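You operate a simulated robot arm through the tools that you are given. There is no shell and no other tool. Be economical: measure what you need, move in short steps, check, and stop when the job is done.

The job below is to be done with a simulated two-armed robot. You get a single attempt, and the scene is never put back.

## Task
Give the socks in the washer one more rinse.
Fine: push in the soap drawer, shut the door, set RINSE and leave it running.

Only the result counts: the job must be done as asked and must still hold three seconds after the hand-in. Knocking over, shifting, dropping, spilling or breaking anything else fails it.

## Robot
Two 7-joint arms with fingered hands on one trunk that stands fixed in place. Base frame: the origin is at the foot of the trunk, x ahead of it, y to its left, z up. Units: m, degrees, N and s.
The left shoulder is at [0.03, 0.136, 1.18], the right one opposite. With the tool pointing down near the work surface each hand reaches from about 0.36 to 0.56 m from the base axis, measured 20 degrees to its own side. Payload 5 kg a hand.
The tool frame of a hand sits at the grasp point between the pads (the TCP): z along the fingers, y along the line on which they close. The tips reach 0.042 m beyond it. The gripper opens to 0.208 m. The gripper's body begins 0.119 m behind the TCP. The gripper is a hand of 4 fingers: y runs from the thumb to the fingers, the wrist lies at [0, 0, -0.332] in the tool frame.
Orientation is that of the tool frame in the base frame, as [roll, pitch, yaw] about the fixed x, y, z axes, in that order (R = Rz(yaw) Ry(pitch) Rx(roll)). With the fingers straight down and closing along the base's y, the tool's x points along the base's -x, its y along +y and its z along -z.

## Interface
- The arms move only by the tool move_arm. It takes "left_moves", "right_moves" or both (then of equal length, played together; a hand with none holds still); each is a list of rows, each an object (a shift or turn left out is 0) with "travel": the shift along the tool's x, y, z in m, a list of three; "angular": the turn, a rotation vector about the tool's x, y, z in rad, a list of three. In form: [{"travel": [dx, dy, dz], "angular": [wx, wy, wz]}, ...]. A call has 1 to 12 rows; each row is the pose to reach, as a shift and turn from the pose commanded when the call began, along the tool's axes at that moment. Rows are played at 5 a second. More than 0.05 m and 8.6 degrees between two rows, and nothing of the call is played. Where a pose cannot be reached the arm comes as near as it can. A force on the tool above 40 N (or 10 N above the force at the start of the call, whichever is more), or a blocked arm, ends the call early, and 0.2 s more pass. In this call time passes only in rows, and 0.2 s behind the last. The reply holds the time, the measured pose of the TCP, the force on the tool along the base axes, the opening and the grip force, in the units named above and with some noise, with the torque about the TCP (base axes, N m) and any sound that the robot's microphone picked up, and new pictures: "pictures" is both (left out), scene, wrist or none (wrist: the cameras of the hands that moved).
- Cameras (640 x 400 px; columns grow to the right, rows downward): "scene" is now at [0.042, -0.0184, 1.8999]; the picture's right is [-0.26, -0.97, 0.00], its down [-0.78, 0.21, -0.58] and it looks along [0.57, -0.15, -0.81] (base axes); focal length 367 px, centre (320, 200). "left" rides on the left gripper at [-0.101, 0, -0.145] in its tool frame; the picture's right is [0.00, -1.00, 0.00], its down [0.82, 0.00, -0.57] and it looks along [0.57, 0.00, 0.82] (tool axes); focal length 261 px, centre (320, 200). "right" rides on the right gripper at [0.101, 0.001, -0.145] in its tool frame; the picture's right is [-0.01, 1.00, 0.00], its down [-0.82, 0.00, -0.57] and it looks along [-0.57, 0.00, 0.82] (tool axes); focal length 261 px, centre (320, 200). There is no depth. A picture from a camera that has moved, and an enlarged one, comes with that camera's place and axes in the base frame and with its lens.
- lift_body(by): slides the trunk up (or, below 0, down) by that many m; the arms and the scene camera ride with it, the base frame stays. It gives what a move gives, with no picture.
- set_fingers(finger1, finger2, finger3, thumb_bend, hand): sets how far each is bent, from 0 (flat) to 1 (curled in); at 0.3 the hand is open as for a grip, at 0.7 the pads meet at the TCP. One left out holds its place. A second passes; each finger stops where it meets its share of the squeeze, and holds until it gets a number again. It is the only way to open and close the hand. It gives what a move gives, with no picture; readings hold the bend of each and the force on the fingers (four entries, about 0 where the hand has none), thumb and palm.
- head_to(pan, tilt): turns the head with the scene camera to pan (to the left, within 143 degrees either way) and tilt (down, from -29 to 69), counted from straight ahead of the robot. It gives what a move gives, and a new picture of the scene camera.
- zoom(camera, box): a new picture of the part [left, top, right, bottom] of that camera's present view, enlarged. It takes no simulated time.
- close_job(): hands the job in; it is judged then, once.

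Go step by step. Nothing tells you positions but the pictures and the camera data: compare them with the known pose of the tool, close in by small moves and look again before you grip or let go. The budget is 120 turns and 200 pictures, counting those below and the enlarged ones. Unless the task says otherwise, let go and move clear before handing in, and close with one line.

The tools are called after "Emit:" as a command line: name --argument value ..., lists and objects as JSON in quotes. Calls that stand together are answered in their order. move_arm: Moves the arms, as the interface text tells. Its arguments: {"type":"object","properties":{"left_moves":{"type":"array","items":{"type":"object","properties":{"travel":{"type":"array","items":{"type":"number"}},"angular":{"type":"array","items":{"type":"number"}}}}},"right_moves":{"type":"array","items":{"type":"object","properties":{"travel":{"type":"array","items":{"type":"number"}},"angular":{"type":"array","items":{"type":"number"}}}}},"pictures":{"type":"string","enum":["both","scene","wrist","none"]}},"required":[]} The other tools are called the same way: lift_body (by) slides the trunk up or down; set_fingers (finger1, finger2, finger3, thumb_bend, hand) moves the fingers one by one; head_to (pan, tilt) turns the head that bears the scene camera; zoom (camera, box) takes an enlarged picture of a part of a camera's view; close_job () hands the job in.

At the start:

```text
time_s: 0.0
left_tool_pos: [0.7021, 0.4257, 0.9965]
left_tool_rot: [179.9, 0.0, 180.0]
left_force: [-0.4, 0.9, 0.3]
left_torque: [-0.02, 0.01, -0.01]
left_opening: 0.2079
left_grip_force: 0.1
left_shape: jaw
left_bend: [0.3, 0.3, 0.3, 0.3]
left_finger forces: [0.0, 0.0, 0.0, 0.0, 0.0, 0.0]
right_tool_pos: [0.797, -0.216, 1.0151]
right_tool_rot: [180.0, 0.0, 180.0]
right_force: [0.2, 1.0, -0.4]
right_torque: [-0.01, 0.01, 0.01]
right_opening: 0.2076
right_grip_force: 0.0
right_shape: jaw
right_bend: [0.3, 0.3, 0.3, 0.3]
right_finger forces: [0.1, 0.1, 0.0, 0.0, 0.1, 0.0]
trunk travel left (down, up): [-0.2, 0.29]
head pan, tilt: [-14.9, 54.2]
```

scene: 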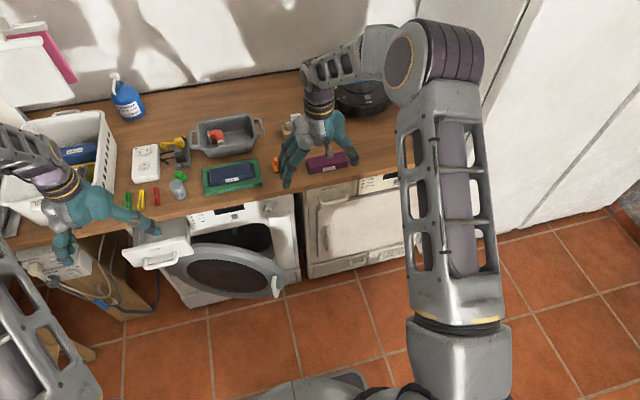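
right: 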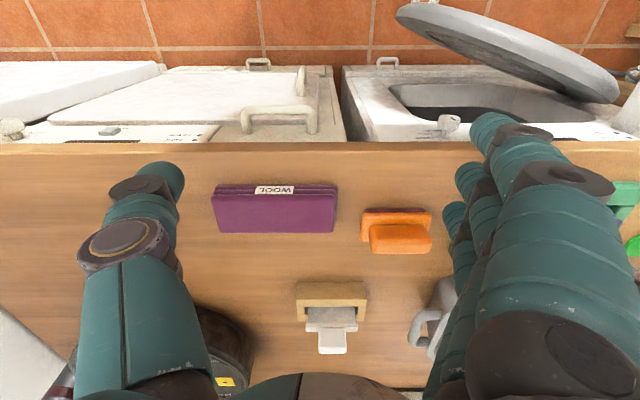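
left: 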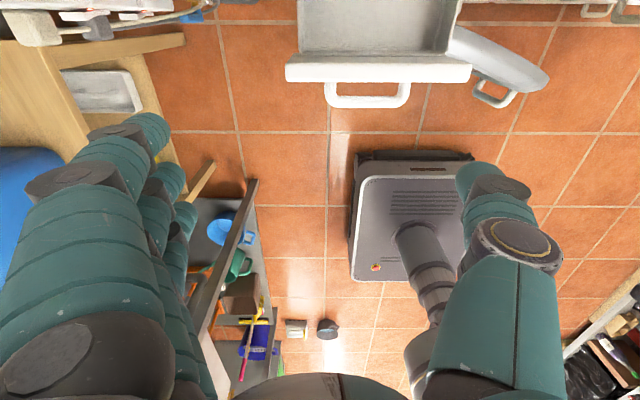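

I see a washer under the counter with its soap drawer pulled out and its round door open, and a second machine to its right. I'll enlarge the washer front to find the controls.

Emit:
zoom --camera "scene" --box '[120, 180, 320, 305]'

Emit:
head_to --pan 10 --tilt 50

```text
3.20 times, centred on (220, 242) of scene
camera zoom: at [0.042, -0.0184, 1.8999], right [-0.26, -0.97, 0.0], down [-0.78, 0.21, -0.58], along [0.57, -0.15, -0.81], focal length 1176 px, centre (640, 64)
```

zoom: 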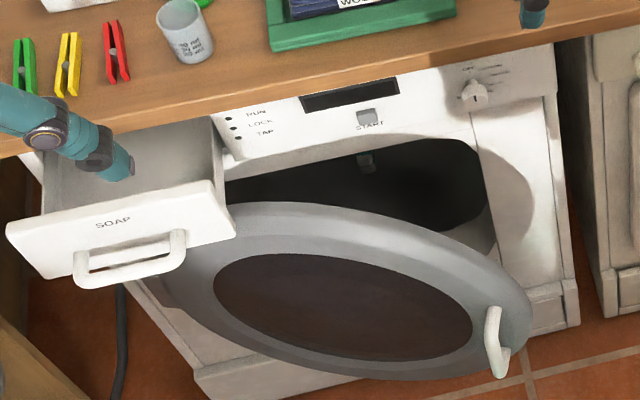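

```text
time_s: 0.9
left_tool_pos: [0.7018, 0.4248, 0.9968]
left_tool_rot: [180.0, 0.0, 180.0]
left_force: [0.6, 0.1, 1.1]
left_torque: [0.0, -0.04, -0.01]
left_opening: 0.2077
left_grip_force: 0.0
left_shape: jaw
left_bend: [0.3, 0.3, 0.3, 0.3]
left_finger forces: [0.0, 0.0, 0.1, 0.0, 0.0, 0.1]
right_tool_pos: [0.7972, -0.2158, 1.0133]
right_tool_rot: [180.0, 0.0, -179.9]
right_force: [-0.3, 0.8, -0.2]
right_torque: [0.01, -0.02, 0.01]
right_opening: 0.2077
right_grip_force: 0.0
right_shape: jaw
right_bend: [0.3, 0.3, 0.3, 0.3]
right_finger forces: [0.0, 0.0, 0.0, 0.0, 0.0, 0.1]
trunk travel left (down, up): [-0.2, 0.29]
head pan, tilt: [10.0, 50.0]
camera scene: at [0.0474, 0.0135, 1.9054], right [0.17, -0.98, 0.0], down [-0.75, -0.13, -0.64], along [0.63, 0.11, -0.77], focal length 367 px, centre (320, 200)
```

scene: 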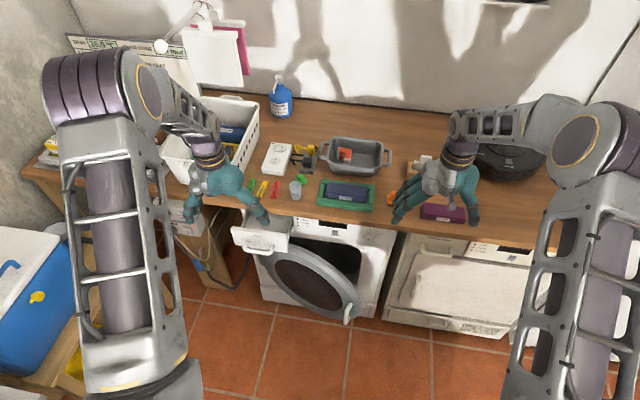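

Emit:
zoom --camera "scene" --box '[220, 180, 420, 330]'

Emit:
zoom --camera "scene" --box '[280, 205, 400, 265]'

Emit:
zoom --camera "scene" --box '[60, 20, 260, 120]'

Emit:
zoom --camera "left" --box '[260, 0, 640, 200]'

```text
2.67 times, centred on (320, 255) of scene
camera zoom: at [0.0474, 0.0135, 1.9054], right [0.17, -0.98, 0.0], down [-0.75, -0.13, -0.64], along [0.63, 0.11, -0.77], focal length 980 px, centre (320, 53)
```

zoom: 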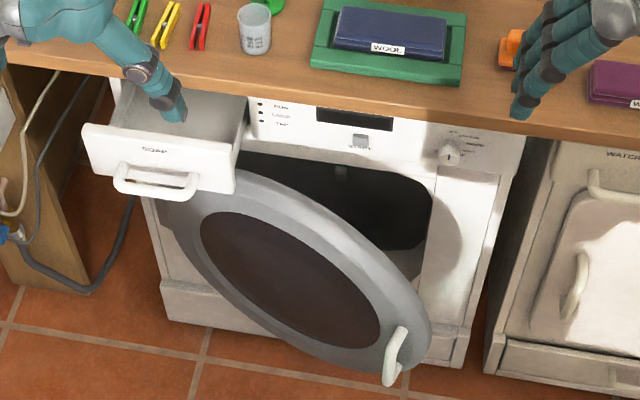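

```text
5.33 times, centred on (340, 235) of scene
camera zoom: at [0.0474, 0.0135, 1.9054], right [0.17, -0.98, 0.0], down [-0.75, -0.13, -0.64], along [0.63, 0.11, -0.77], focal length 1960 px, centre (213, 13)
```

zoom: 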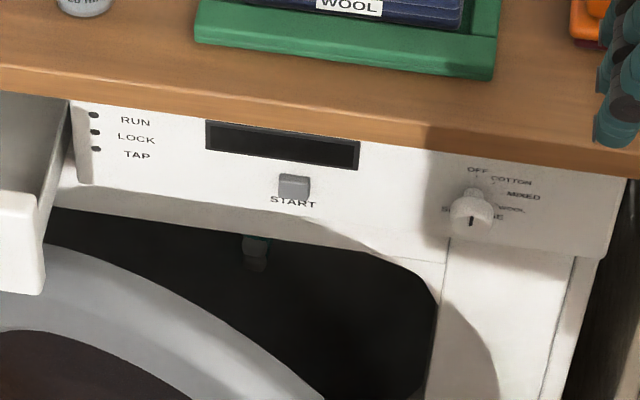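

```text
3.20 times, centred on (160, 70) of scene
camera zoom: at [0.0474, 0.0135, 1.9054], right [0.17, -0.98, 0.0], down [-0.75, -0.13, -0.64], along [0.63, 0.11, -0.77], focal length 1176 px, centre (832, 616)
```

zoom: 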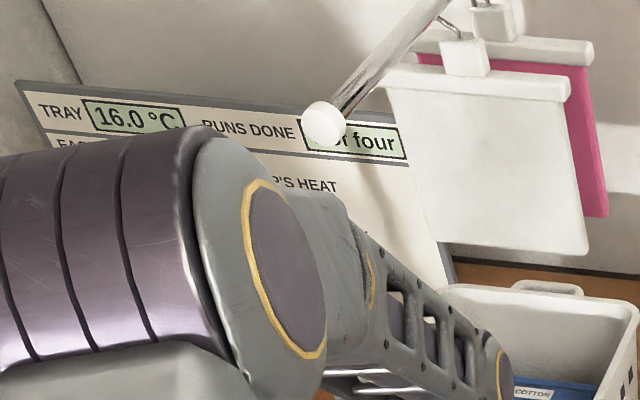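

```text
1.68 times, centred on (450, 100) of left
camera zoom: at [0.8023, 0.4258, 1.142], right [0.0, -1.0, 0.0], down [-0.82, 0.0, 0.57], along [-0.57, 0.0, -0.82], focal length 439 px, centre (101, 368)
```

zoom: 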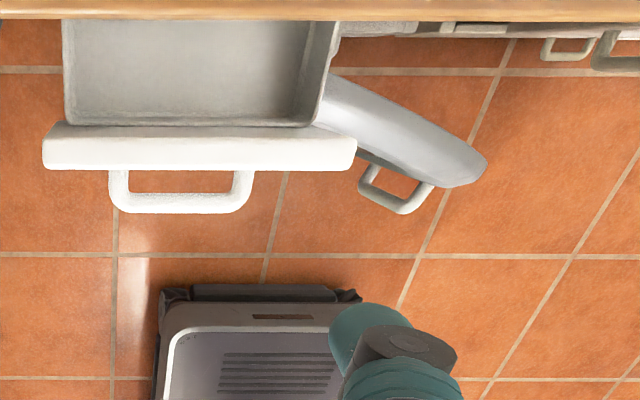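

The soap drawer front is at about x 0.74, y 0.24–0.47, z 0.80, and it is out by roughly 0.1 m. I'll back the left hand off and turn its fingers forward to face the drawer, and I'll close the fingers first.

Emit:
set_fingers --hand "left" --finger1 0.7 --finger2 0.7 --finger3 0.7 --thumb_bend 0.7

Emit:
move_arm --left_moves '[{"travel": [0.03, -0.005, 0.0], "angular": [0, -0.1428, 0]}, {"travel": [0.05, -0.01, 0.01], "angular": [0, -0.2856, 0]}, {"travel": [0.07, -0.015, 0.02], "angular": [0, -0.4284, 0]}, {"travel": [0.085, -0.02, 0.03], "angular": [0, -0.5712, 0]}, {"travel": [0.1, -0.025, 0.05], "angular": [0, -0.714, 0]}, {"travel": [0.11, -0.03, 0.07], "angular": [0, -0.8568, 0]}, {"travel": [0.11, -0.04, 0.1], "angular": [0, -0.9996, 0]}, {"travel": [0.11, -0.05, 0.13], "angular": [0, -1.1424, 0]}, {"travel": [0.11, -0.06, 0.16], "angular": [0, -1.2852, 0]}, {"travel": [0.11, -0.065, 0.185], "angular": [0, -1.428, 0]}, {"travel": [0.11, -0.065, 0.205], "angular": [0, -1.5708, 0]}]'

```text
time_s: 1.9
left_tool_pos: [0.7012, 0.4262, 0.9966]
left_tool_rot: [180.0, 0.0, -179.9]
left_force: [-0.3, -0.7, 0.3]
left_torque: [-0.03, -0.04, 0.01]
left_opening: 0.0321
left_grip_force: 0.0
left_shape: fingers
left_bend: [0.7, 0.7, 0.7, 0.7]
left_finger forces: [0.0, 0.1, 0.0, 0.1, 0.0, 0.1]
right_tool_pos: [0.7974, -0.2164, 1.0144]
right_tool_rot: [180.0, 0.0, -180.0]
right_force: [1.6, 0.4, -0.1]
right_torque: [0.04, 0.01, -0.01]
right_opening: 0.208
right_grip_force: 0.1
right_shape: jaw
right_bend: [0.3, 0.3, 0.3, 0.3]
right_finger forces: [0.1, 0.0, 0.1, 0.1, 0.0, 0.1]
trunk travel left (down, up): [-0.2, 0.29]
head pan, tilt: [10.0, 50.0]
```

```text
time_s: 4.3
left_tool_pos: [0.5903, 0.3595, 0.7911]
left_tool_rot: [3.0, 89.8, 2.8]
left_force: [1.1, 0.8, 0.6]
left_torque: [0.0, 0.06, -0.08]
left_opening: 0.0316
left_grip_force: 0.0
left_shape: fingers
left_bend: [0.7, 0.7, 0.7, 0.7]
left_finger forces: [0.1, 0.0, 0.0, 0.0, 0.0, 0.0]
right_tool_pos: [0.7977, -0.2174, 1.0136]
right_tool_rot: [180.0, 0.0, -180.0]
right_force: [0.6, 0.6, -0.9]
right_torque: [0.01, 0.05, 0.0]
right_opening: 0.2076
right_grip_force: 0.0
right_shape: jaw
right_bend: [0.3, 0.3, 0.3, 0.3]
right_finger forces: [0.0, 0.0, 0.0, 0.0, 0.1, 0.0]
trunk travel left (down, up): [-0.2, 0.29]
head pan, tilt: [10.0, 50.0]
camera scene: at [0.048, 0.014, 1.9054], right [0.17, -0.98, 0.0], down [-0.75, -0.13, -0.64], along [0.63, 0.11, -0.77], focal length 367 px, centre (320, 200)
camera left: at [0.4459, 0.3604, 0.8933], right [0.0, -1.0, 0.0], down [-0.57, 0.0, -0.82], along [0.82, 0.0, -0.57], focal length 261 px, centre (320, 200)
```

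scene: 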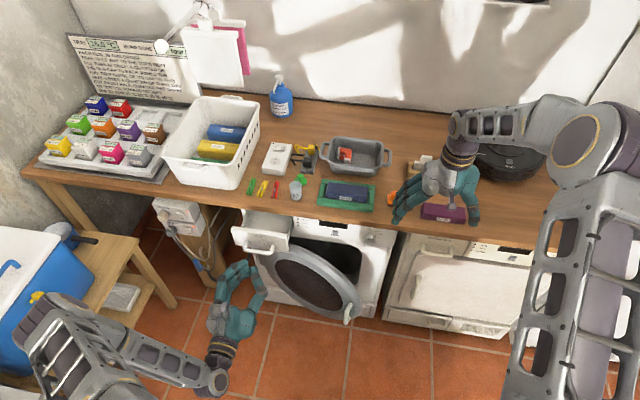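
left: 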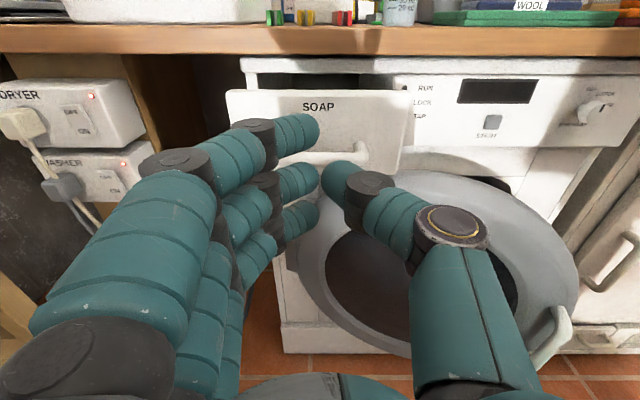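

Good view: I can see the wall sockets, the drawer and the panel. I'll enlarge the socket switches, the panel and the wall notice.

Emit:
zoom --camera "left" --box '[0, 70, 160, 230]'

Emit:
zoom --camera "left" --box '[390, 60, 640, 200]'

Emit:
zoom --camera "scene" --box '[60, 25, 210, 115]'

```text
2.50 times, centred on (80, 150) of left
camera zoom: at [0.4459, 0.3604, 0.8933], right [0.0, -1.0, 0.0], down [-0.57, 0.0, -0.82], along [0.82, 0.0, -0.57], focal length 652 px, centre (920, 325)
```

zoom: 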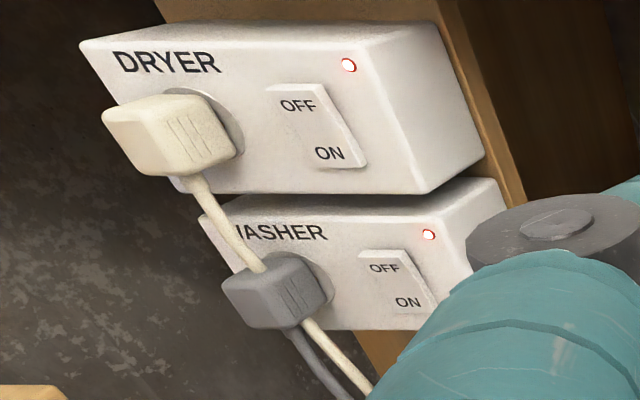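

```text
2.56 times, centred on (515, 130) of left
camera zoom: at [0.4459, 0.3604, 0.8933], right [0.0, -1.0, 0.0], down [-0.57, 0.0, -0.82], along [0.82, 0.0, -0.57], focal length 667 px, centre (-179, 379)
```

zoom: 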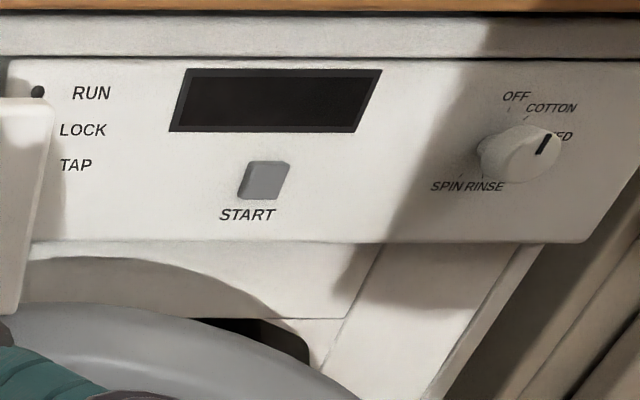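

```text
4.27 times, centred on (135, 70) of scene
camera zoom: at [0.048, 0.014, 1.9054], right [0.17, -0.98, 0.0], down [-0.75, -0.13, -0.64], along [0.63, 0.11, -0.77], focal length 1568 px, centre (1109, 755)
```

zoom: 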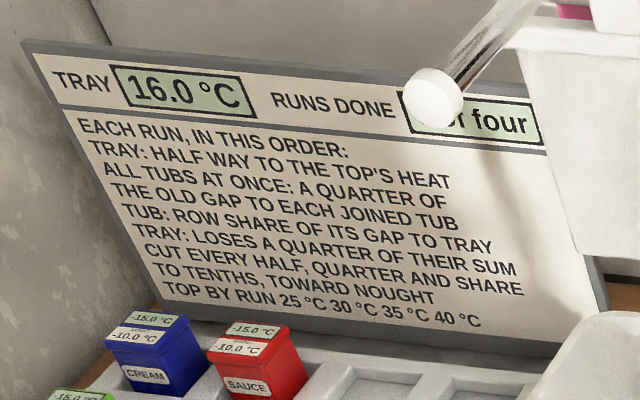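

Both sockets show a lit lamp, and the washer panel face is at about x 0.83. Now I'll push the drawer in with the left fingertips.

Emit:
move_arm --left_moves '[{"travel": [0, 0, 0.03]}, {"travel": [0, 0, 0.06]}, {"travel": [0, 0, 0.08]}, {"travel": [0, 0, 0.1]}, {"travel": [0, 0, 0.12]}, {"travel": [0, 0, 0.135]}, {"travel": [0, 0, 0.15]}]'

```text
time_s: 5.9
left_tool_pos: [0.7417, 0.3592, 0.7896]
left_tool_rot: [154.9, 90.0, 154.8]
left_force: [-0.3, -0.2, -1.4]
left_torque: [-0.01, -0.01, -0.01]
left_opening: 0.0319
left_grip_force: 0.3
left_shape: fingers
left_bend: [0.7, 0.7, 0.7, 0.7]
left_finger forces: [0.0, 0.0, 0.2, 0.1, 0.1, 0.0]
right_tool_pos: [0.7978, -0.2155, 1.0138]
right_tool_rot: [-180.0, 0.1, 180.0]
right_force: [0.0, -0.3, -0.3]
right_torque: [0.0, -0.01, 0.01]
right_opening: 0.2076
right_grip_force: 0.0
right_shape: jaw
right_bend: [0.3, 0.3, 0.3, 0.3]
right_finger forces: [0.1, 0.1, 0.0, 0.0, 0.0, 0.0]
trunk travel left (down, up): [-0.2, 0.29]
head pan, tilt: [10.0, 50.0]
camera scene: at [0.048, 0.0135, 1.9054], right [0.17, -0.98, 0.0], down [-0.75, -0.13, -0.64], along [0.63, 0.11, -0.77], focal length 367 px, centre (320, 200)
camera left: at [0.5973, 0.3605, 0.8929], right [0.0, -1.0, 0.0], down [-0.57, 0.0, -0.82], along [0.82, 0.0, -0.57], focal length 261 px, centre (320, 200)
```

scene: 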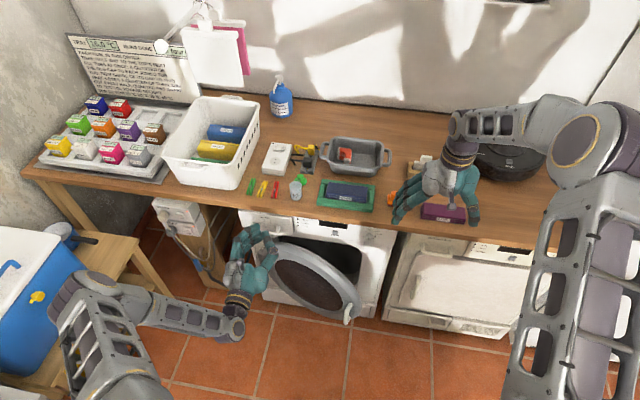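
left: 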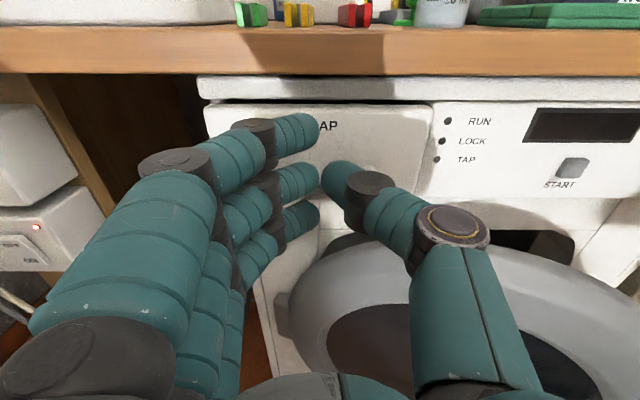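

The drawer looks almost home. I'll keep pushing until the force rises.

Emit:
move_arm --left_moves '[{"travel": [0, 0, 0.01]}, {"travel": [0, 0, 0.02]}, {"travel": [0, 0, 0.03]}, {"travel": [0, 0, 0.04]}, {"travel": [0, 0, 0.05]}]' --pictures "wrist"

```text
time_s: 7.0
left_tool_pos: [0.7756, 0.3617, 0.7844]
left_tool_rot: [177.6, 89.3, 177.9]
left_force: [-16.8, 3.7, 0.7]
left_torque: [-0.2, 0.62, 0.28]
left_opening: 0.0311
left_grip_force: 18.7
left_shape: fingers
left_bend: [0.7, 0.7, 0.74, 0.7]
left_finger forces: [0.0, 0.8, 21.8, 0.0, 14.8, 0.0]
right_tool_pos: [0.7962, -0.2173, 1.0145]
right_tool_rot: [-180.0, 0.0, 179.8]
right_force: [0.8, -0.7, -0.2]
right_torque: [0.09, 0.0, 0.04]
right_opening: 0.2077
right_grip_force: 0.0
right_shape: jaw
right_bend: [0.3, 0.3, 0.3, 0.3]
right_finger forces: [0.1, 0.1, 0.0, 0.0, 0.1, 0.0]
trunk travel left (down, up): [-0.2, 0.29]
head pan, tilt: [10.0, 50.0]
stopped in row 5 (left hand): the force on the tool passed its limit at 44 N (the readings are from after the stop); the commanded pose is now the measured one
camera left: at [0.6327, 0.3626, 0.8889], right [0.0, -1.0, 0.0], down [-0.58, -0.01, -0.81], along [0.81, 0.0, -0.58], focal length 261 px, centre (320, 200)
```

left: 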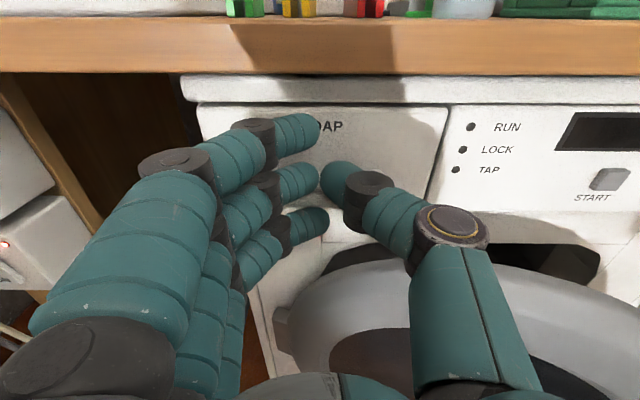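

The drawer is flush with the panel. I'll back the left hand off and look at the door handle, which I put near [0.66, 0.0, 0.50].

Emit:
move_arm --left_moves '[{"travel": [0, 0, -0.04]}, {"travel": [0, 0, -0.085]}, {"travel": [0, 0, -0.13]}, {"travel": [0, 0, -0.175]}, {"travel": [0, -0.045, -0.22]}, {"travel": [0.0, -0.09, -0.25]}, {"travel": [0.03, -0.13, -0.26]}, {"travel": [0.06, -0.17, -0.27]}, {"travel": [0.09, -0.205, -0.28]}, {"travel": [0.12, -0.24, -0.28]}]'

```text
refused: row 5 steps farther than a row can; nothing moved
```

Emit:
move_arm --left_moves '[{"travel": [0, 0, -0.04]}, {"travel": [0, 0, -0.085]}, {"travel": [0, 0, -0.13]}, {"travel": [0, 0, -0.175]}, {"travel": [0, -0.03, -0.21]}, {"travel": [0.0, -0.07, -0.23]}, {"travel": [0.02, -0.11, -0.24]}, {"travel": [0.045, -0.15, -0.25]}, {"travel": [0.07, -0.19, -0.26]}, {"travel": [0.1, -0.225, -0.26]}, {"travel": [0.12, -0.24, -0.26]}]'

```text
time_s: 9.3
left_tool_pos: [0.5171, 0.1211, 0.6677]
left_tool_rot: [169.1, 89.3, 169.3]
left_force: [0.0, 1.3, -1.1]
left_torque: [-0.03, -0.1, -0.12]
left_opening: 0.0316
left_grip_force: 0.1
left_shape: fingers
left_bend: [0.7, 0.7, 0.7, 0.7]
left_finger forces: [0.0, 0.1, 0.1, 0.1, 0.2, 0.1]
right_tool_pos: [0.799, -0.2167, 1.0132]
right_tool_rot: [-180.0, -0.1, -180.0]
right_force: [1.2, -1.3, -0.2]
right_torque: [0.08, 0.14, -0.02]
right_opening: 0.2078
right_grip_force: 0.0
right_shape: jaw
right_bend: [0.3, 0.3, 0.3, 0.3]
right_finger forces: [0.1, 0.1, 0.0, 0.0, 0.0, 0.1]
trunk travel left (down, up): [-0.2, 0.29]
head pan, tilt: [10.0, 50.0]
camera scene: at [0.0495, 0.0122, 1.9054], right [0.17, -0.98, 0.0], down [-0.76, -0.13, -0.64], along [0.63, 0.11, -0.77], focal length 367 px, centre (320, 200)
camera left: at [0.3749, 0.1204, 0.7709], right [0.0, -1.0, 0.0], down [-0.58, 0.0, -0.81], along [0.81, 0.0, -0.58], focal length 261 px, centre (320, 200)
```

scene: 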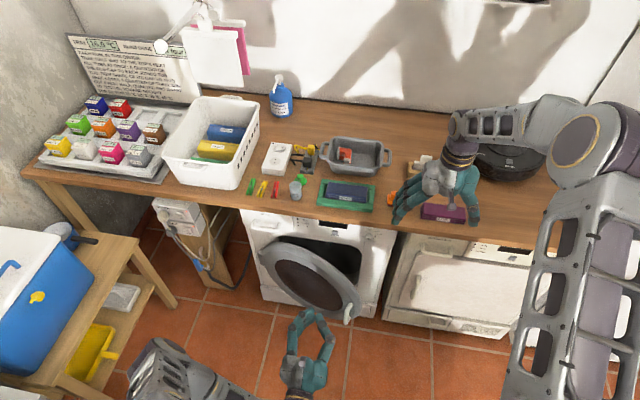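
left: 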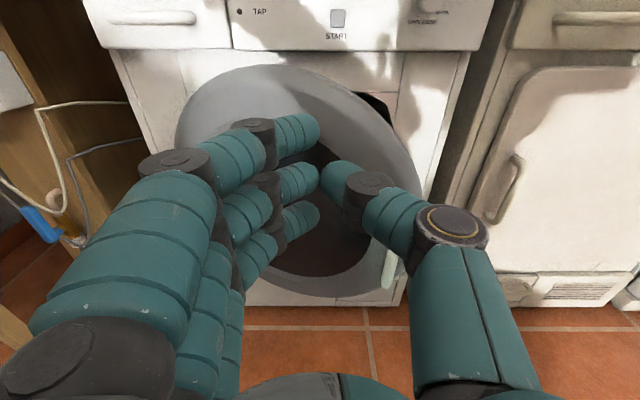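

The drawer looks closed. I'll check the tap on the hose at the left, and the drum through the door gap.

Emit:
zoom --camera "left" --box '[0, 80, 160, 280]'

Emit:
zoom --camera "scene" --box '[140, 190, 400, 330]'

```text
2.00 times, centred on (80, 180) of left
camera zoom: at [0.3749, 0.1204, 0.7709], right [0.0, -1.0, 0.0], down [-0.58, 0.0, -0.81], along [0.81, 0.0, -0.58], focal length 521 px, centre (800, 240)
```

zoom: 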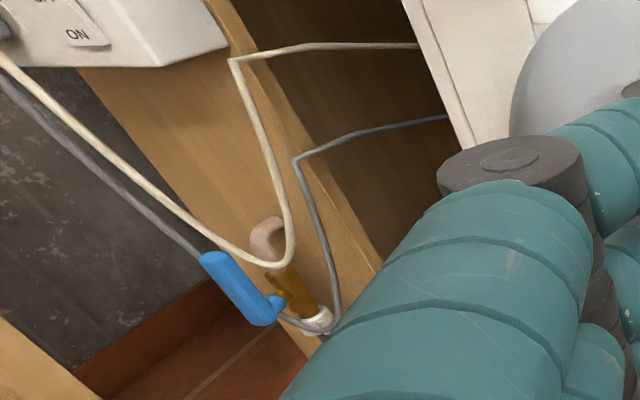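

```text
2.46 times, centred on (270, 260) of scene
camera zoom: at [0.0495, 0.0122, 1.9054], right [0.17, -0.98, 0.0], down [-0.76, -0.13, -0.64], along [0.63, 0.11, -0.77], focal length 904 px, centre (443, 52)
```

zoom: 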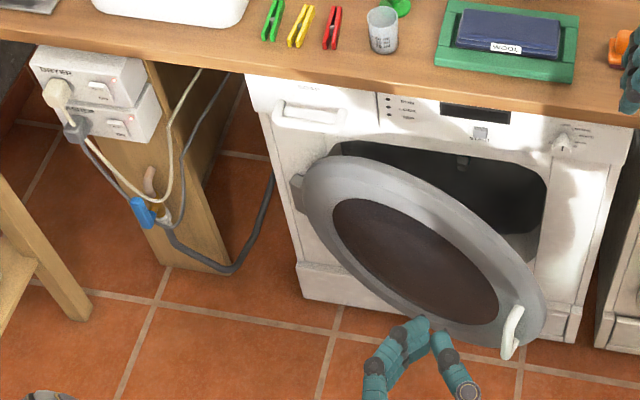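

There is a blue-levered tap on the hose at the left, to check against the TAP lamp later. Next I'll lower the left hand in front of the door's free rim and push the door shut.

Emit:
move_arm --left_moves '[{"travel": [0.045, -0.02, 0]}, {"travel": [0.09, -0.04, 0]}, {"travel": [0.135, -0.06, 0.02]}, {"travel": [0.135, -0.06, 0.06]}, {"travel": [0.135, -0.06, 0.1]}, {"travel": [0.135, -0.06, 0.13]}, {"travel": [0.135, -0.06, 0.15]}, {"travel": [0.135, -0.06, 0.165]}, {"travel": [0.135, -0.06, 0.18]}]'

```text
refused: row 3 steps farther than a row can; nothing moved
```

Emit:
move_arm --left_moves '[{"travel": [0.045, -0.02, 0]}, {"travel": [0.09, -0.04, 0]}, {"travel": [0.135, -0.06, 0.0]}, {"travel": [0.135, -0.06, 0.045]}, {"travel": [0.135, -0.06, 0.09]}, {"travel": [0.135, -0.06, 0.12]}, {"travel": [0.135, -0.06, 0.14]}, {"travel": [0.135, -0.06, 0.16]}, {"travel": [0.135, -0.06, 0.18]}]'

```text
time_s: 10.8
left_tool_pos: [0.5687, 0.1163, 0.6275]
left_tool_rot: [-142.3, 86.6, -143.4]
left_force: [1.2, -0.1, -0.7]
left_torque: [0.0, -0.06, -0.01]
left_opening: 0.0317
left_grip_force: 0.0
left_shape: fingers
left_bend: [0.7, 0.7, 0.7, 0.7]
left_finger forces: [0.0, 0.0, 0.0, 0.0, 0.0, 0.0]
left hand out of reach, approached as far as the arm can: row 1, 2, 3, 4, 5, 6, 7
right_tool_pos: [0.7974, -0.2141, 1.0119]
right_tool_rot: [-180.0, -0.1, -180.0]
right_force: [0.5, 1.8, -0.7]
right_torque: [-0.26, 0.11, 0.01]
right_opening: 0.2079
right_grip_force: 0.0
right_shape: jaw
right_bend: [0.3, 0.3, 0.3, 0.3]
right_finger forces: [0.0, 0.1, 0.1, 0.0, 0.1, 0.0]
trunk travel left (down, up): [-0.2, 0.29]
head pan, tilt: [10.0, 50.0]
stopped in row 7 (left hand): the force on the tool passed its limit at 57 N (the readings are from after the stop); the commanded pose is now the measured one
camera scene: at [0.0498, 0.0145, 1.9051], right [0.17, -0.98, 0.0], down [-0.76, -0.13, -0.64], along [0.63, 0.11, -0.77], focal length 367 px, centre (320, 200)
camera left: at [0.4291, 0.1261, 0.7358], right [-0.02, -1.0, 0.04], down [-0.61, -0.02, -0.79], along [0.79, -0.04, -0.61], focal length 261 px, centre (320, 200)
```

scene: 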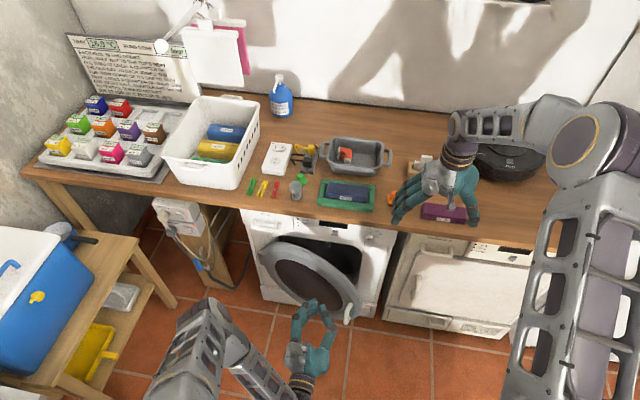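
left: 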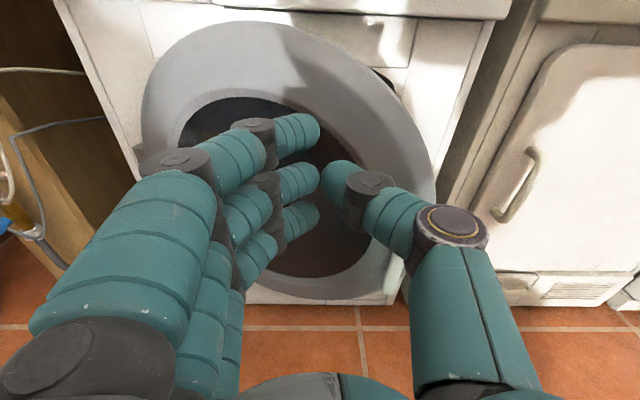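

The left arm cannot get that low from here. I'll raise and retract the right hand clear of the counter, lift the left a little, then lower the trunk.

Emit:
move_arm --right_moves '[{"travel": [0, 0, -0.045]}, {"travel": [0, 0, -0.09]}, {"travel": [0, 0, -0.135]}, {"travel": [0, 0, -0.18]}, {"travel": [0.03, 0, -0.21]}, {"travel": [0.07, 0, -0.22]}, {"travel": [0.11, -0.01, -0.22]}, {"travel": [0.15, -0.02, -0.22]}, {"travel": [0.19, -0.03, -0.22]}, {"travel": [0.23, -0.04, -0.22]}, {"travel": [0.27, -0.05, -0.22]}, {"travel": [0.3, -0.06, -0.22]}]' --left_moves '[{"travel": [-0.01, 0, -0.02]}, {"travel": [-0.02, 0, -0.03]}, {"travel": [-0.04, 0, -0.04]}, {"travel": [-0.06, 0, -0.04]}, {"travel": [-0.08, 0, -0.04]}, {"travel": [-0.1, 0, -0.04]}, {"travel": [-0.11, 0, -0.04]}, {"travel": [-0.12, 0, -0.04]}, {"travel": [-0.12, 0, -0.04]}, {"travel": [-0.12, 0, -0.04]}, {"travel": [-0.12, 0, -0.04]}, {"travel": [-0.12, 0, -0.04]}]'

```text
time_s: 13.4
left_tool_pos: [0.5355, 0.1249, 0.7514]
left_tool_rot: [-142.0, 86.8, -142.9]
left_force: [-0.8, 0.0, 0.6]
left_torque: [-0.02, -0.05, 0.02]
left_opening: 0.0315
left_grip_force: 0.0
left_shape: fingers
left_bend: [0.7, 0.7, 0.7, 0.7]
left_finger forces: [0.0, 0.0, 0.0, 0.1, 0.0, 0.0]
right_tool_pos: [0.4959, -0.2791, 1.234]
right_tool_rot: [179.9, 0.0, 179.9]
right_force: [-1.7, -0.5, 0.0]
right_torque: [0.01, -0.1, -0.01]
right_opening: 0.2075
right_grip_force: 0.0
right_shape: jaw
right_bend: [0.3, 0.3, 0.3, 0.3]
right_finger forces: [0.0, 0.0, 0.0, 0.0, 0.0, 0.0]
trunk travel left (down, up): [-0.2, 0.29]
head pan, tilt: [10.0, 50.0]
camera scene: at [0.0458, 0.0133, 1.9055], right [0.17, -0.98, 0.0], down [-0.75, -0.13, -0.64], along [0.63, 0.11, -0.77], focal length 367 px, centre (320, 200)
camera right: at [0.3951, -0.2775, 1.3776], right [0.01, 1.0, 0.0], down [0.82, 0.0, 0.57], along [0.57, 0.0, -0.82], focal length 261 px, centre (320, 200)
camera left: at [0.3949, 0.1321, 0.8592], right [-0.02, -1.0, 0.04], down [-0.61, -0.02, -0.79], along [0.79, -0.04, -0.61], focal length 261 px, centre (320, 200)
```

scene: 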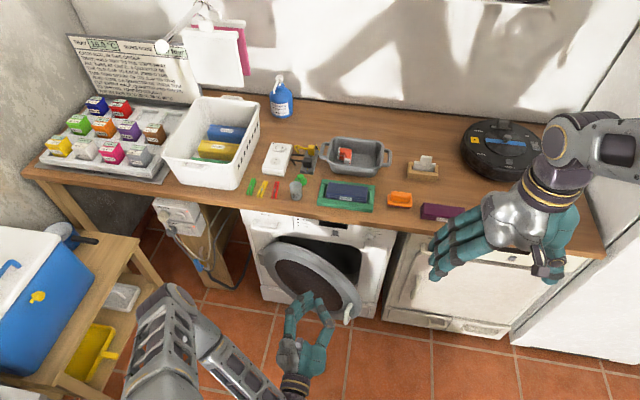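
right: 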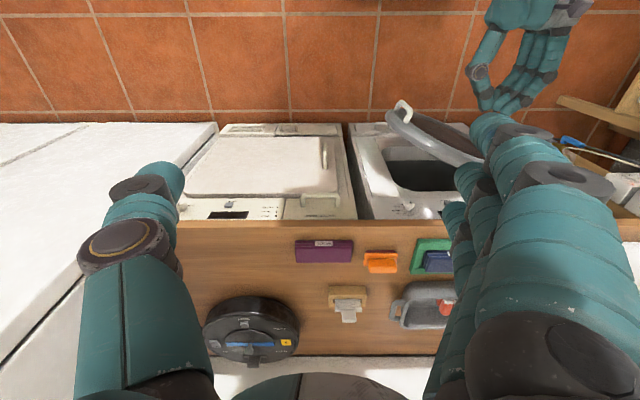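
left: 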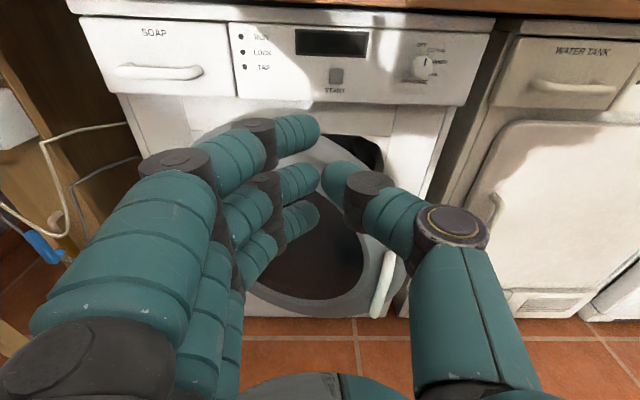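

The right hand is clear now. The likely cause of the reach limit was the left wrist being too close to the trunk, so I'll go further forward with the hand pitched down, before lowering the trunk.

Emit:
move_arm --left_moves '[{"travel": [0, -0.01, 0.03], "angular": [0, 0.12, 0]}, {"travel": [0.02, -0.02, 0.06], "angular": [0, 0.24, 0]}, {"travel": [0.05, -0.03, 0.085], "angular": [0, 0.36, 0]}, {"travel": [0.085, -0.04, 0.1], "angular": [0, 0.48, 0]}, {"travel": [0.125, -0.045, 0.105], "angular": [0, 0.6, 0]}, {"travel": [0.165, -0.045, 0.105], "angular": [0, 0.6, 0]}, {"travel": [0.2, -0.045, 0.105], "angular": [0, 0.6, 0]}]'

```text
time_s: 15.0
left_tool_pos: [0.6305, 0.0704, 0.548]
left_tool_rot: [-176.7, 52.9, -178.3]
left_force: [1.0, 0.6, 0.0]
left_torque: [0.0, 0.03, -0.03]
left_opening: 0.0318
left_grip_force: 0.1
left_shape: fingers
left_bend: [0.7, 0.7, 0.7, 0.7]
left_finger forces: [0.1, 0.0, 0.0, 0.0, 0.1, 0.0]
right_tool_pos: [0.4976, -0.2786, 1.2333]
right_tool_rot: [180.0, -0.2, 179.9]
right_force: [0.2, 0.4, -0.4]
right_torque: [0.04, 0.01, 0.0]
right_opening: 0.2078
right_grip_force: 0.2
right_shape: jaw
right_bend: [0.3, 0.3, 0.3, 0.3]
right_finger forces: [0.1, 0.1, 0.1, 0.0, 0.0, 0.0]
trunk travel left (down, up): [-0.2, 0.29]
head pan, tilt: [10.0, 50.0]
camera scene: at [0.0476, 0.0132, 1.9054], right [0.17, -0.98, 0.0], down [-0.75, -0.13, -0.64], along [0.63, 0.11, -0.77], focal length 367 px, centre (320, 200)
camera left: at [0.5753, 0.0794, 0.7164], right [-0.01, -1.0, 0.04], down [-0.95, 0.0, -0.31], along [0.31, -0.04, -0.95], focal length 261 px, centre (320, 200)
```

scene: 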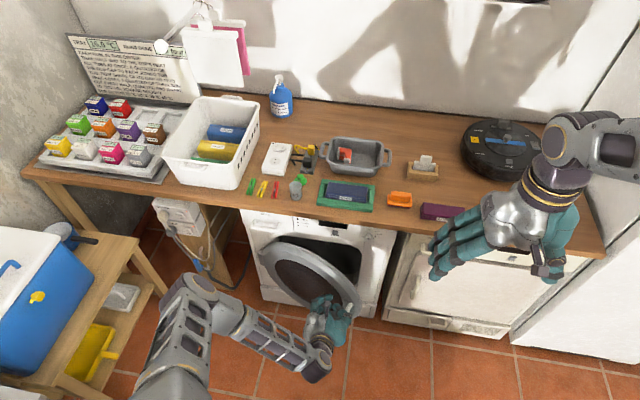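
left: 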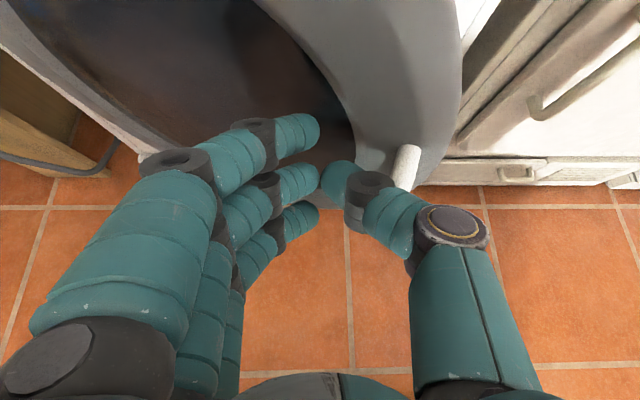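

The arm reaches this pose and faces the door by the handle. I'll push it straight towards the machine.

Emit:
move_arm --left_moves '[{"travel": [-0.012, 0, 0.016]}, {"travel": [-0.024, 0, 0.032]}, {"travel": [-0.036, 0, 0.048]}, {"travel": [-0.048, 0, 0.064]}, {"travel": [-0.06, 0, 0.08]}, {"travel": [-0.072, 0, 0.096]}, {"travel": [-0.081, 0, 0.108]}, {"travel": [-0.09, 0, 0.12]}]'

```text
time_s: 16.9
left_tool_pos: [0.7709, 0.069, 0.5398]
left_tool_rot: [-176.5, 52.1, -178.1]
left_force: [-21.9, 7.0, 4.2]
left_torque: [-0.1, -0.54, 0.38]
left_opening: 0.0281
left_grip_force: 11.2
left_shape: fingers
left_bend: [0.73, 0.7, 0.7, 0.7]
left_finger forces: [22.3, 0.1, 0.0, 0.0, 0.0, 0.1]
right_tool_pos: [0.4964, -0.2783, 1.2341]
right_tool_rot: [180.0, -0.1, -180.0]
right_force: [1.2, -0.3, -0.4]
right_torque: [0.05, 0.06, 0.04]
right_opening: 0.2077
right_grip_force: 0.1
right_shape: jaw
right_bend: [0.3, 0.3, 0.3, 0.3]
right_finger forces: [0.0, 0.0, 0.0, 0.0, 0.0, 0.0]
trunk travel left (down, up): [-0.2, 0.29]
head pan, tilt: [10.0, 50.0]
stopped in row 8 (left hand): the force on the tool passed its limit at 42 N (the readings are from after the stop); the commanded pose is now the measured one
camera scene: at [0.0465, 0.0133, 1.9055], right [0.17, -0.98, 0.0], down [-0.75, -0.13, -0.64], along [0.63, 0.11, -0.77], focal length 367 px, centre (320, 200)
camera left: at [0.7192, 0.0773, 0.709], right [-0.01, -1.0, 0.04], down [-0.95, 0.0, -0.3], along [0.3, -0.04, -0.95], focal length 261 px, centre (320, 200)
```

scene: 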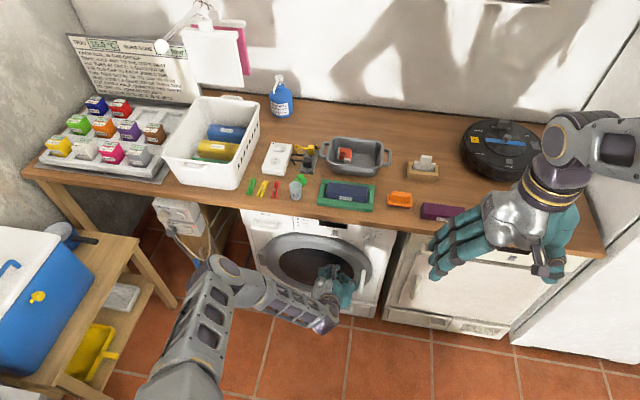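
left: 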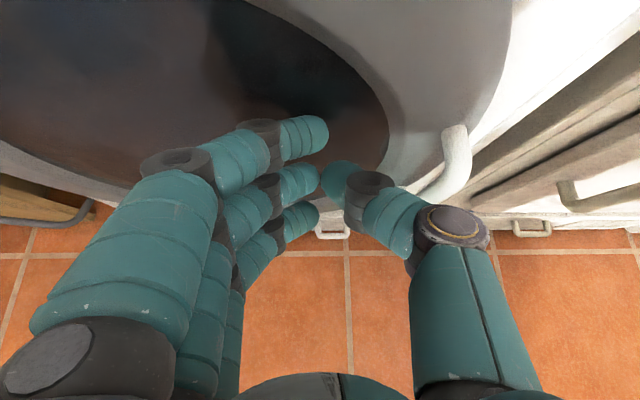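

The door looks nearly or fully shut, but I heard no click. I'll back off and look.

Emit:
move_arm --left_moves '[{"travel": [0.02, 0, -0.03]}, {"travel": [0.04, 0, -0.06]}, {"travel": [0.06, 0, -0.09]}, {"travel": [0.07, 0, -0.13]}, {"travel": [0.07, 0, -0.17]}, {"travel": [0.06, 0, -0.21]}]'

Emit:
zoom --camera "scene" --box '[230, 200, 400, 320]'

```text
time_s: 18.3
left_tool_pos: [0.5709, 0.0749, 0.6221]
left_tool_rot: [-176.6, 52.5, -178.3]
left_force: [0.9, 0.5, -0.1]
left_torque: [-0.02, 0.05, -0.02]
left_opening: 0.0312
left_grip_force: 0.1
left_shape: fingers
left_bend: [0.7, 0.7, 0.7, 0.7]
left_finger forces: [0.0, 0.0, 0.1, 0.0, 0.0, 0.0]
right_tool_pos: [0.4962, -0.2779, 1.2342]
right_tool_rot: [180.0, 0.0, 179.8]
right_force: [-0.5, 0.1, -0.4]
right_torque: [0.02, -0.06, -0.03]
right_opening: 0.208
right_grip_force: 0.2
right_shape: jaw
right_bend: [0.3, 0.3, 0.3, 0.3]
right_finger forces: [0.0, 0.1, 0.0, 0.1, 0.1, 0.0]
trunk travel left (down, up): [-0.2, 0.29]
head pan, tilt: [10.0, 50.0]
camera scene: at [0.0463, 0.0135, 1.9055], right [0.17, -0.98, 0.0], down [-0.75, -0.13, -0.64], along [0.63, 0.11, -0.77], focal length 367 px, centre (320, 200)
camera left: at [0.5179, 0.0831, 0.7916], right [-0.01, -1.0, 0.04], down [-0.95, 0.0, -0.3], along [0.3, -0.04, -0.95], focal length 261 px, centre (320, 200)
```

scene: 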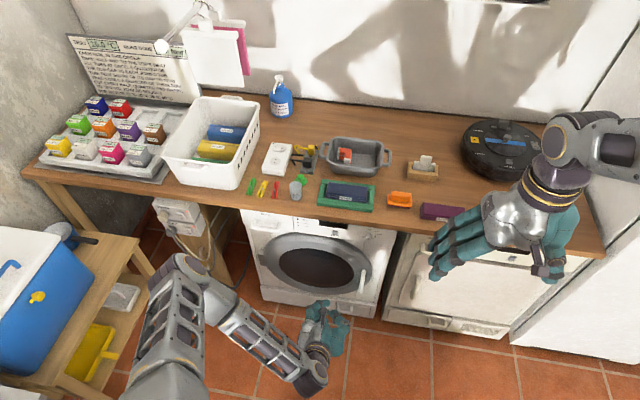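
left: 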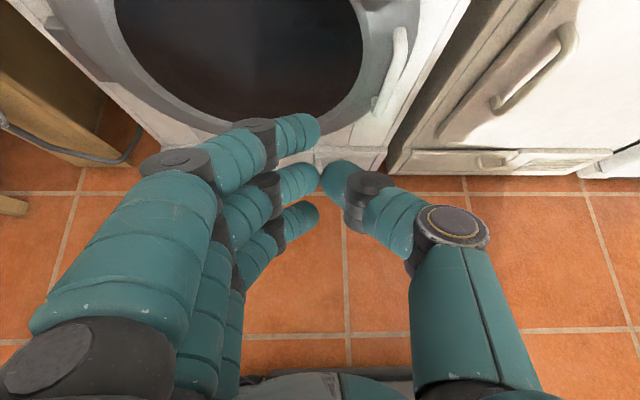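

```text
3.33 times, centred on (315, 260) of scene
camera zoom: at [0.0463, 0.0135, 1.9055], right [0.17, -0.98, 0.0], down [-0.75, -0.13, -0.64], along [0.63, 0.11, -0.77], focal length 1225 px, centre (337, 0)
```

zoom: 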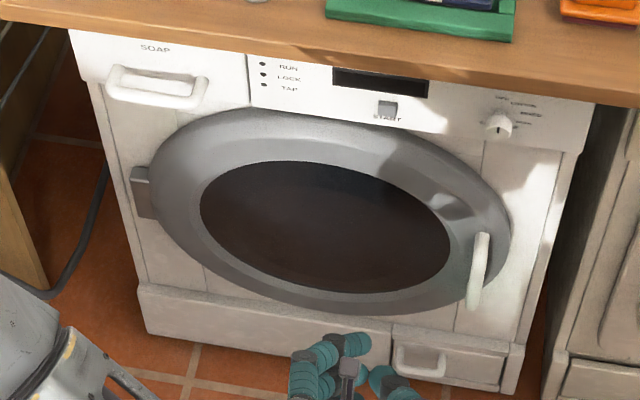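

The door sits flush. Now I'll level the left hand in front of the panel to read the dial.

Emit:
move_arm --left_moves '[{"travel": [-0.035, 0, -0.014], "angular": [0, -0.131, 0.008]}, {"travel": [-0.07, 0, -0.028], "angular": [0, -0.262, 0.016]}, {"travel": [-0.104, 0, -0.042], "angular": [0, -0.393, 0.024]}, {"travel": [-0.14, 0, -0.056], "angular": [0, -0.524, 0.032]}, {"travel": [-0.173, 0, -0.07], "angular": [0, -0.654, 0.04]}]' --pictures "wrist"

Emit:
zoom --camera "left" --box '[340, 80, 460, 160]'

```text
time_s: 19.5
left_tool_pos: [0.6204, 0.0792, 0.8016]
left_tool_rot: [105.9, 89.9, 104.3]
left_force: [-0.5, 0.1, 0.3]
left_torque: [-0.01, 0.04, 0.0]
left_opening: 0.0311
left_grip_force: 0.0
left_shape: fingers
left_bend: [0.7, 0.7, 0.7, 0.7]
left_finger forces: [0.0, 0.1, 0.0, 0.0, 0.0, 0.1]
right_tool_pos: [0.497, -0.2782, 1.2329]
right_tool_rot: [-180.0, 0.1, -180.0]
right_force: [0.0, 0.6, 0.4]
right_torque: [-0.01, 0.0, 0.04]
right_opening: 0.2078
right_grip_force: 0.1
right_shape: jaw
right_bend: [0.3, 0.3, 0.3, 0.3]
right_finger forces: [0.0, 0.0, 0.0, 0.1, 0.0, 0.0]
trunk travel left (down, up): [-0.2, 0.29]
head pan, tilt: [10.0, 50.0]
camera left: at [0.4767, 0.0847, 0.9038], right [-0.03, -1.0, 0.0], down [-0.57, 0.01, -0.82], along [0.82, -0.03, -0.57], focal length 261 px, centre (320, 200)
```

left: 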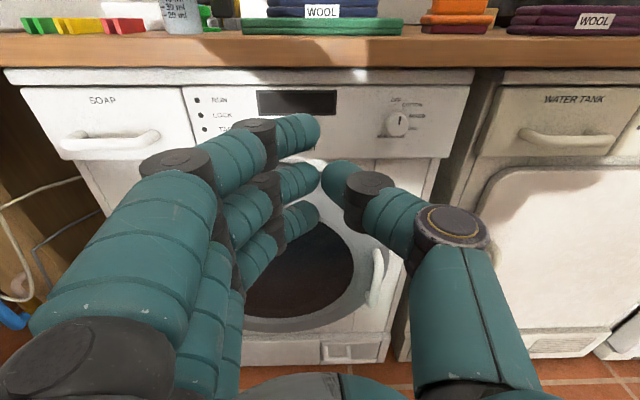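

```text
5.00 times, centred on (400, 120) of left
camera zoom: at [0.4767, 0.0847, 0.9038], right [-0.03, -1.0, 0.0], down [-0.57, 0.01, -0.82], along [0.82, -0.03, -0.57], focal length 1303 px, centre (-80, 600)
```

zoom: 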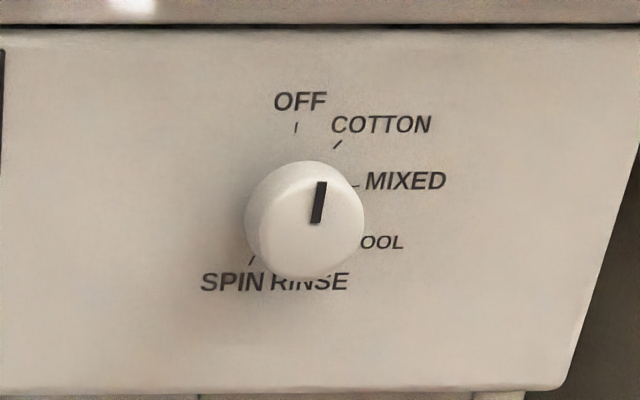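

The pointer is at OFF. The positions run clockwise about 42° apart, which puts RINSE at about 168°. I'll curl the two outer fingers, leave the middle finger and thumb as a pincer, and pre-rotate the wrist counter-clockwise to test its range.

Emit:
set_fingers --hand "left" --finger1 1.0 --finger2 0.55 --finger3 1.0 --thumb_bend 0.55

Emit:
move_arm --left_moves '[{"angular": [0, 0, -0.14]}, {"angular": [0, 0, -0.28]}, {"angular": [0, 0, -0.42]}, {"angular": [0, 0, -0.56]}, {"angular": [0, 0, -0.7]}, {"angular": [0, 0, -0.84]}, {"angular": [0, 0, -0.98]}, {"angular": [0, 0, -1.12]}, {"angular": [0, 0, -1.26]}, {"angular": [0, 0, -1.4]}]'

```text
time_s: 20.5
left_tool_pos: [0.6216, 0.0783, 0.8009]
left_tool_rot: [163.4, 89.9, 161.9]
left_force: [0.7, -0.8, 0.4]
left_torque: [-0.03, 0.01, -0.01]
left_opening: 0.0802
left_grip_force: 0.1
left_shape: fingers
left_bend: [1.0, 0.55, 1.0, 0.55]
left_finger forces: [0.0, 0.0, 0.0, 0.0, 0.0, 0.0]
right_tool_pos: [0.4965, -0.2776, 1.2345]
right_tool_rot: [-179.8, 0.1, 179.9]
right_force: [0.6, -0.2, -0.1]
right_torque: [-0.01, 0.0, -0.01]
right_opening: 0.2081
right_grip_force: 0.1
right_shape: jaw
right_bend: [0.3, 0.3, 0.3, 0.3]
right_finger forces: [0.1, 0.1, 0.1, 0.1, 0.0, 0.0]
trunk travel left (down, up): [-0.2, 0.29]
head pan, tilt: [10.0, 50.0]
```

```text
time_s: 22.7
left_tool_pos: [0.6208, 0.0814, 0.8017]
left_tool_rot: [-90.1, 9.8, -91.6]
left_force: [0.1, 0.3, 0.2]
left_torque: [-0.02, 0.02, -0.01]
left_opening: 0.0807
left_grip_force: 0.0
left_shape: fingers
left_bend: [1.0, 0.55, 1.0, 0.55]
left_finger forces: [0.0, 0.1, 0.0, 0.0, 0.0, 0.0]
right_tool_pos: [0.4967, -0.2775, 1.2327]
right_tool_rot: [-179.9, 0.0, 179.9]
right_force: [1.0, 0.0, 0.5]
right_torque: [-0.01, -0.02, 0.0]
right_opening: 0.2079
right_grip_force: 0.1
right_shape: jaw
right_bend: [0.3, 0.3, 0.3, 0.3]
right_finger forces: [0.1, 0.0, 0.0, 0.0, 0.0, 0.0]
trunk travel left (down, up): [-0.2, 0.29]
head pan, tilt: [10.0, 50.0]
camera scene: at [0.0469, 0.0137, 1.9054], right [0.17, -0.98, 0.0], down [-0.75, -0.13, -0.64], along [0.63, 0.11, -0.77], focal length 367 px, centre (320, 200)
camera left: at [0.4795, 0.1856, 0.8196], right [0.0, -0.16, 0.99], down [-0.59, -0.79, -0.13], along [0.8, -0.59, -0.1], focal length 261 px, centre (320, 200)
```

scene: 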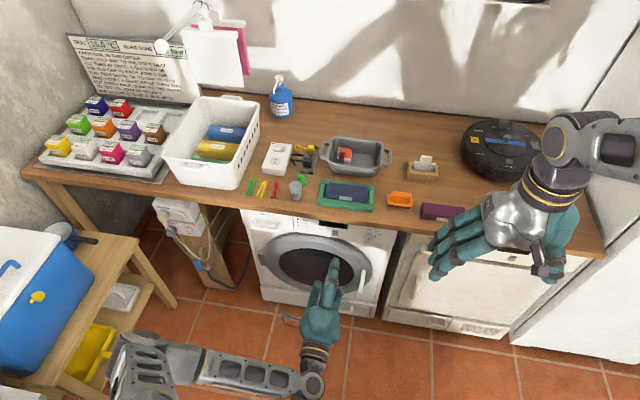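
left: 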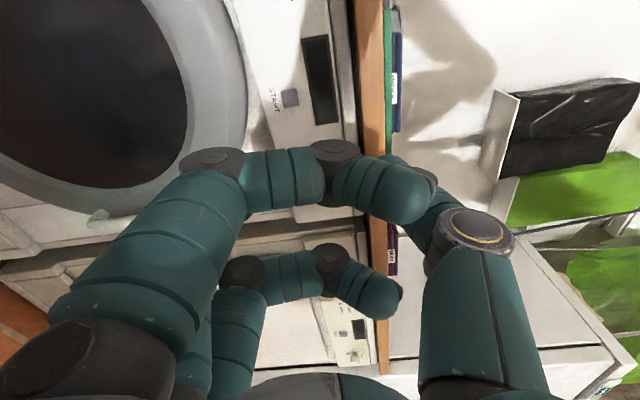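

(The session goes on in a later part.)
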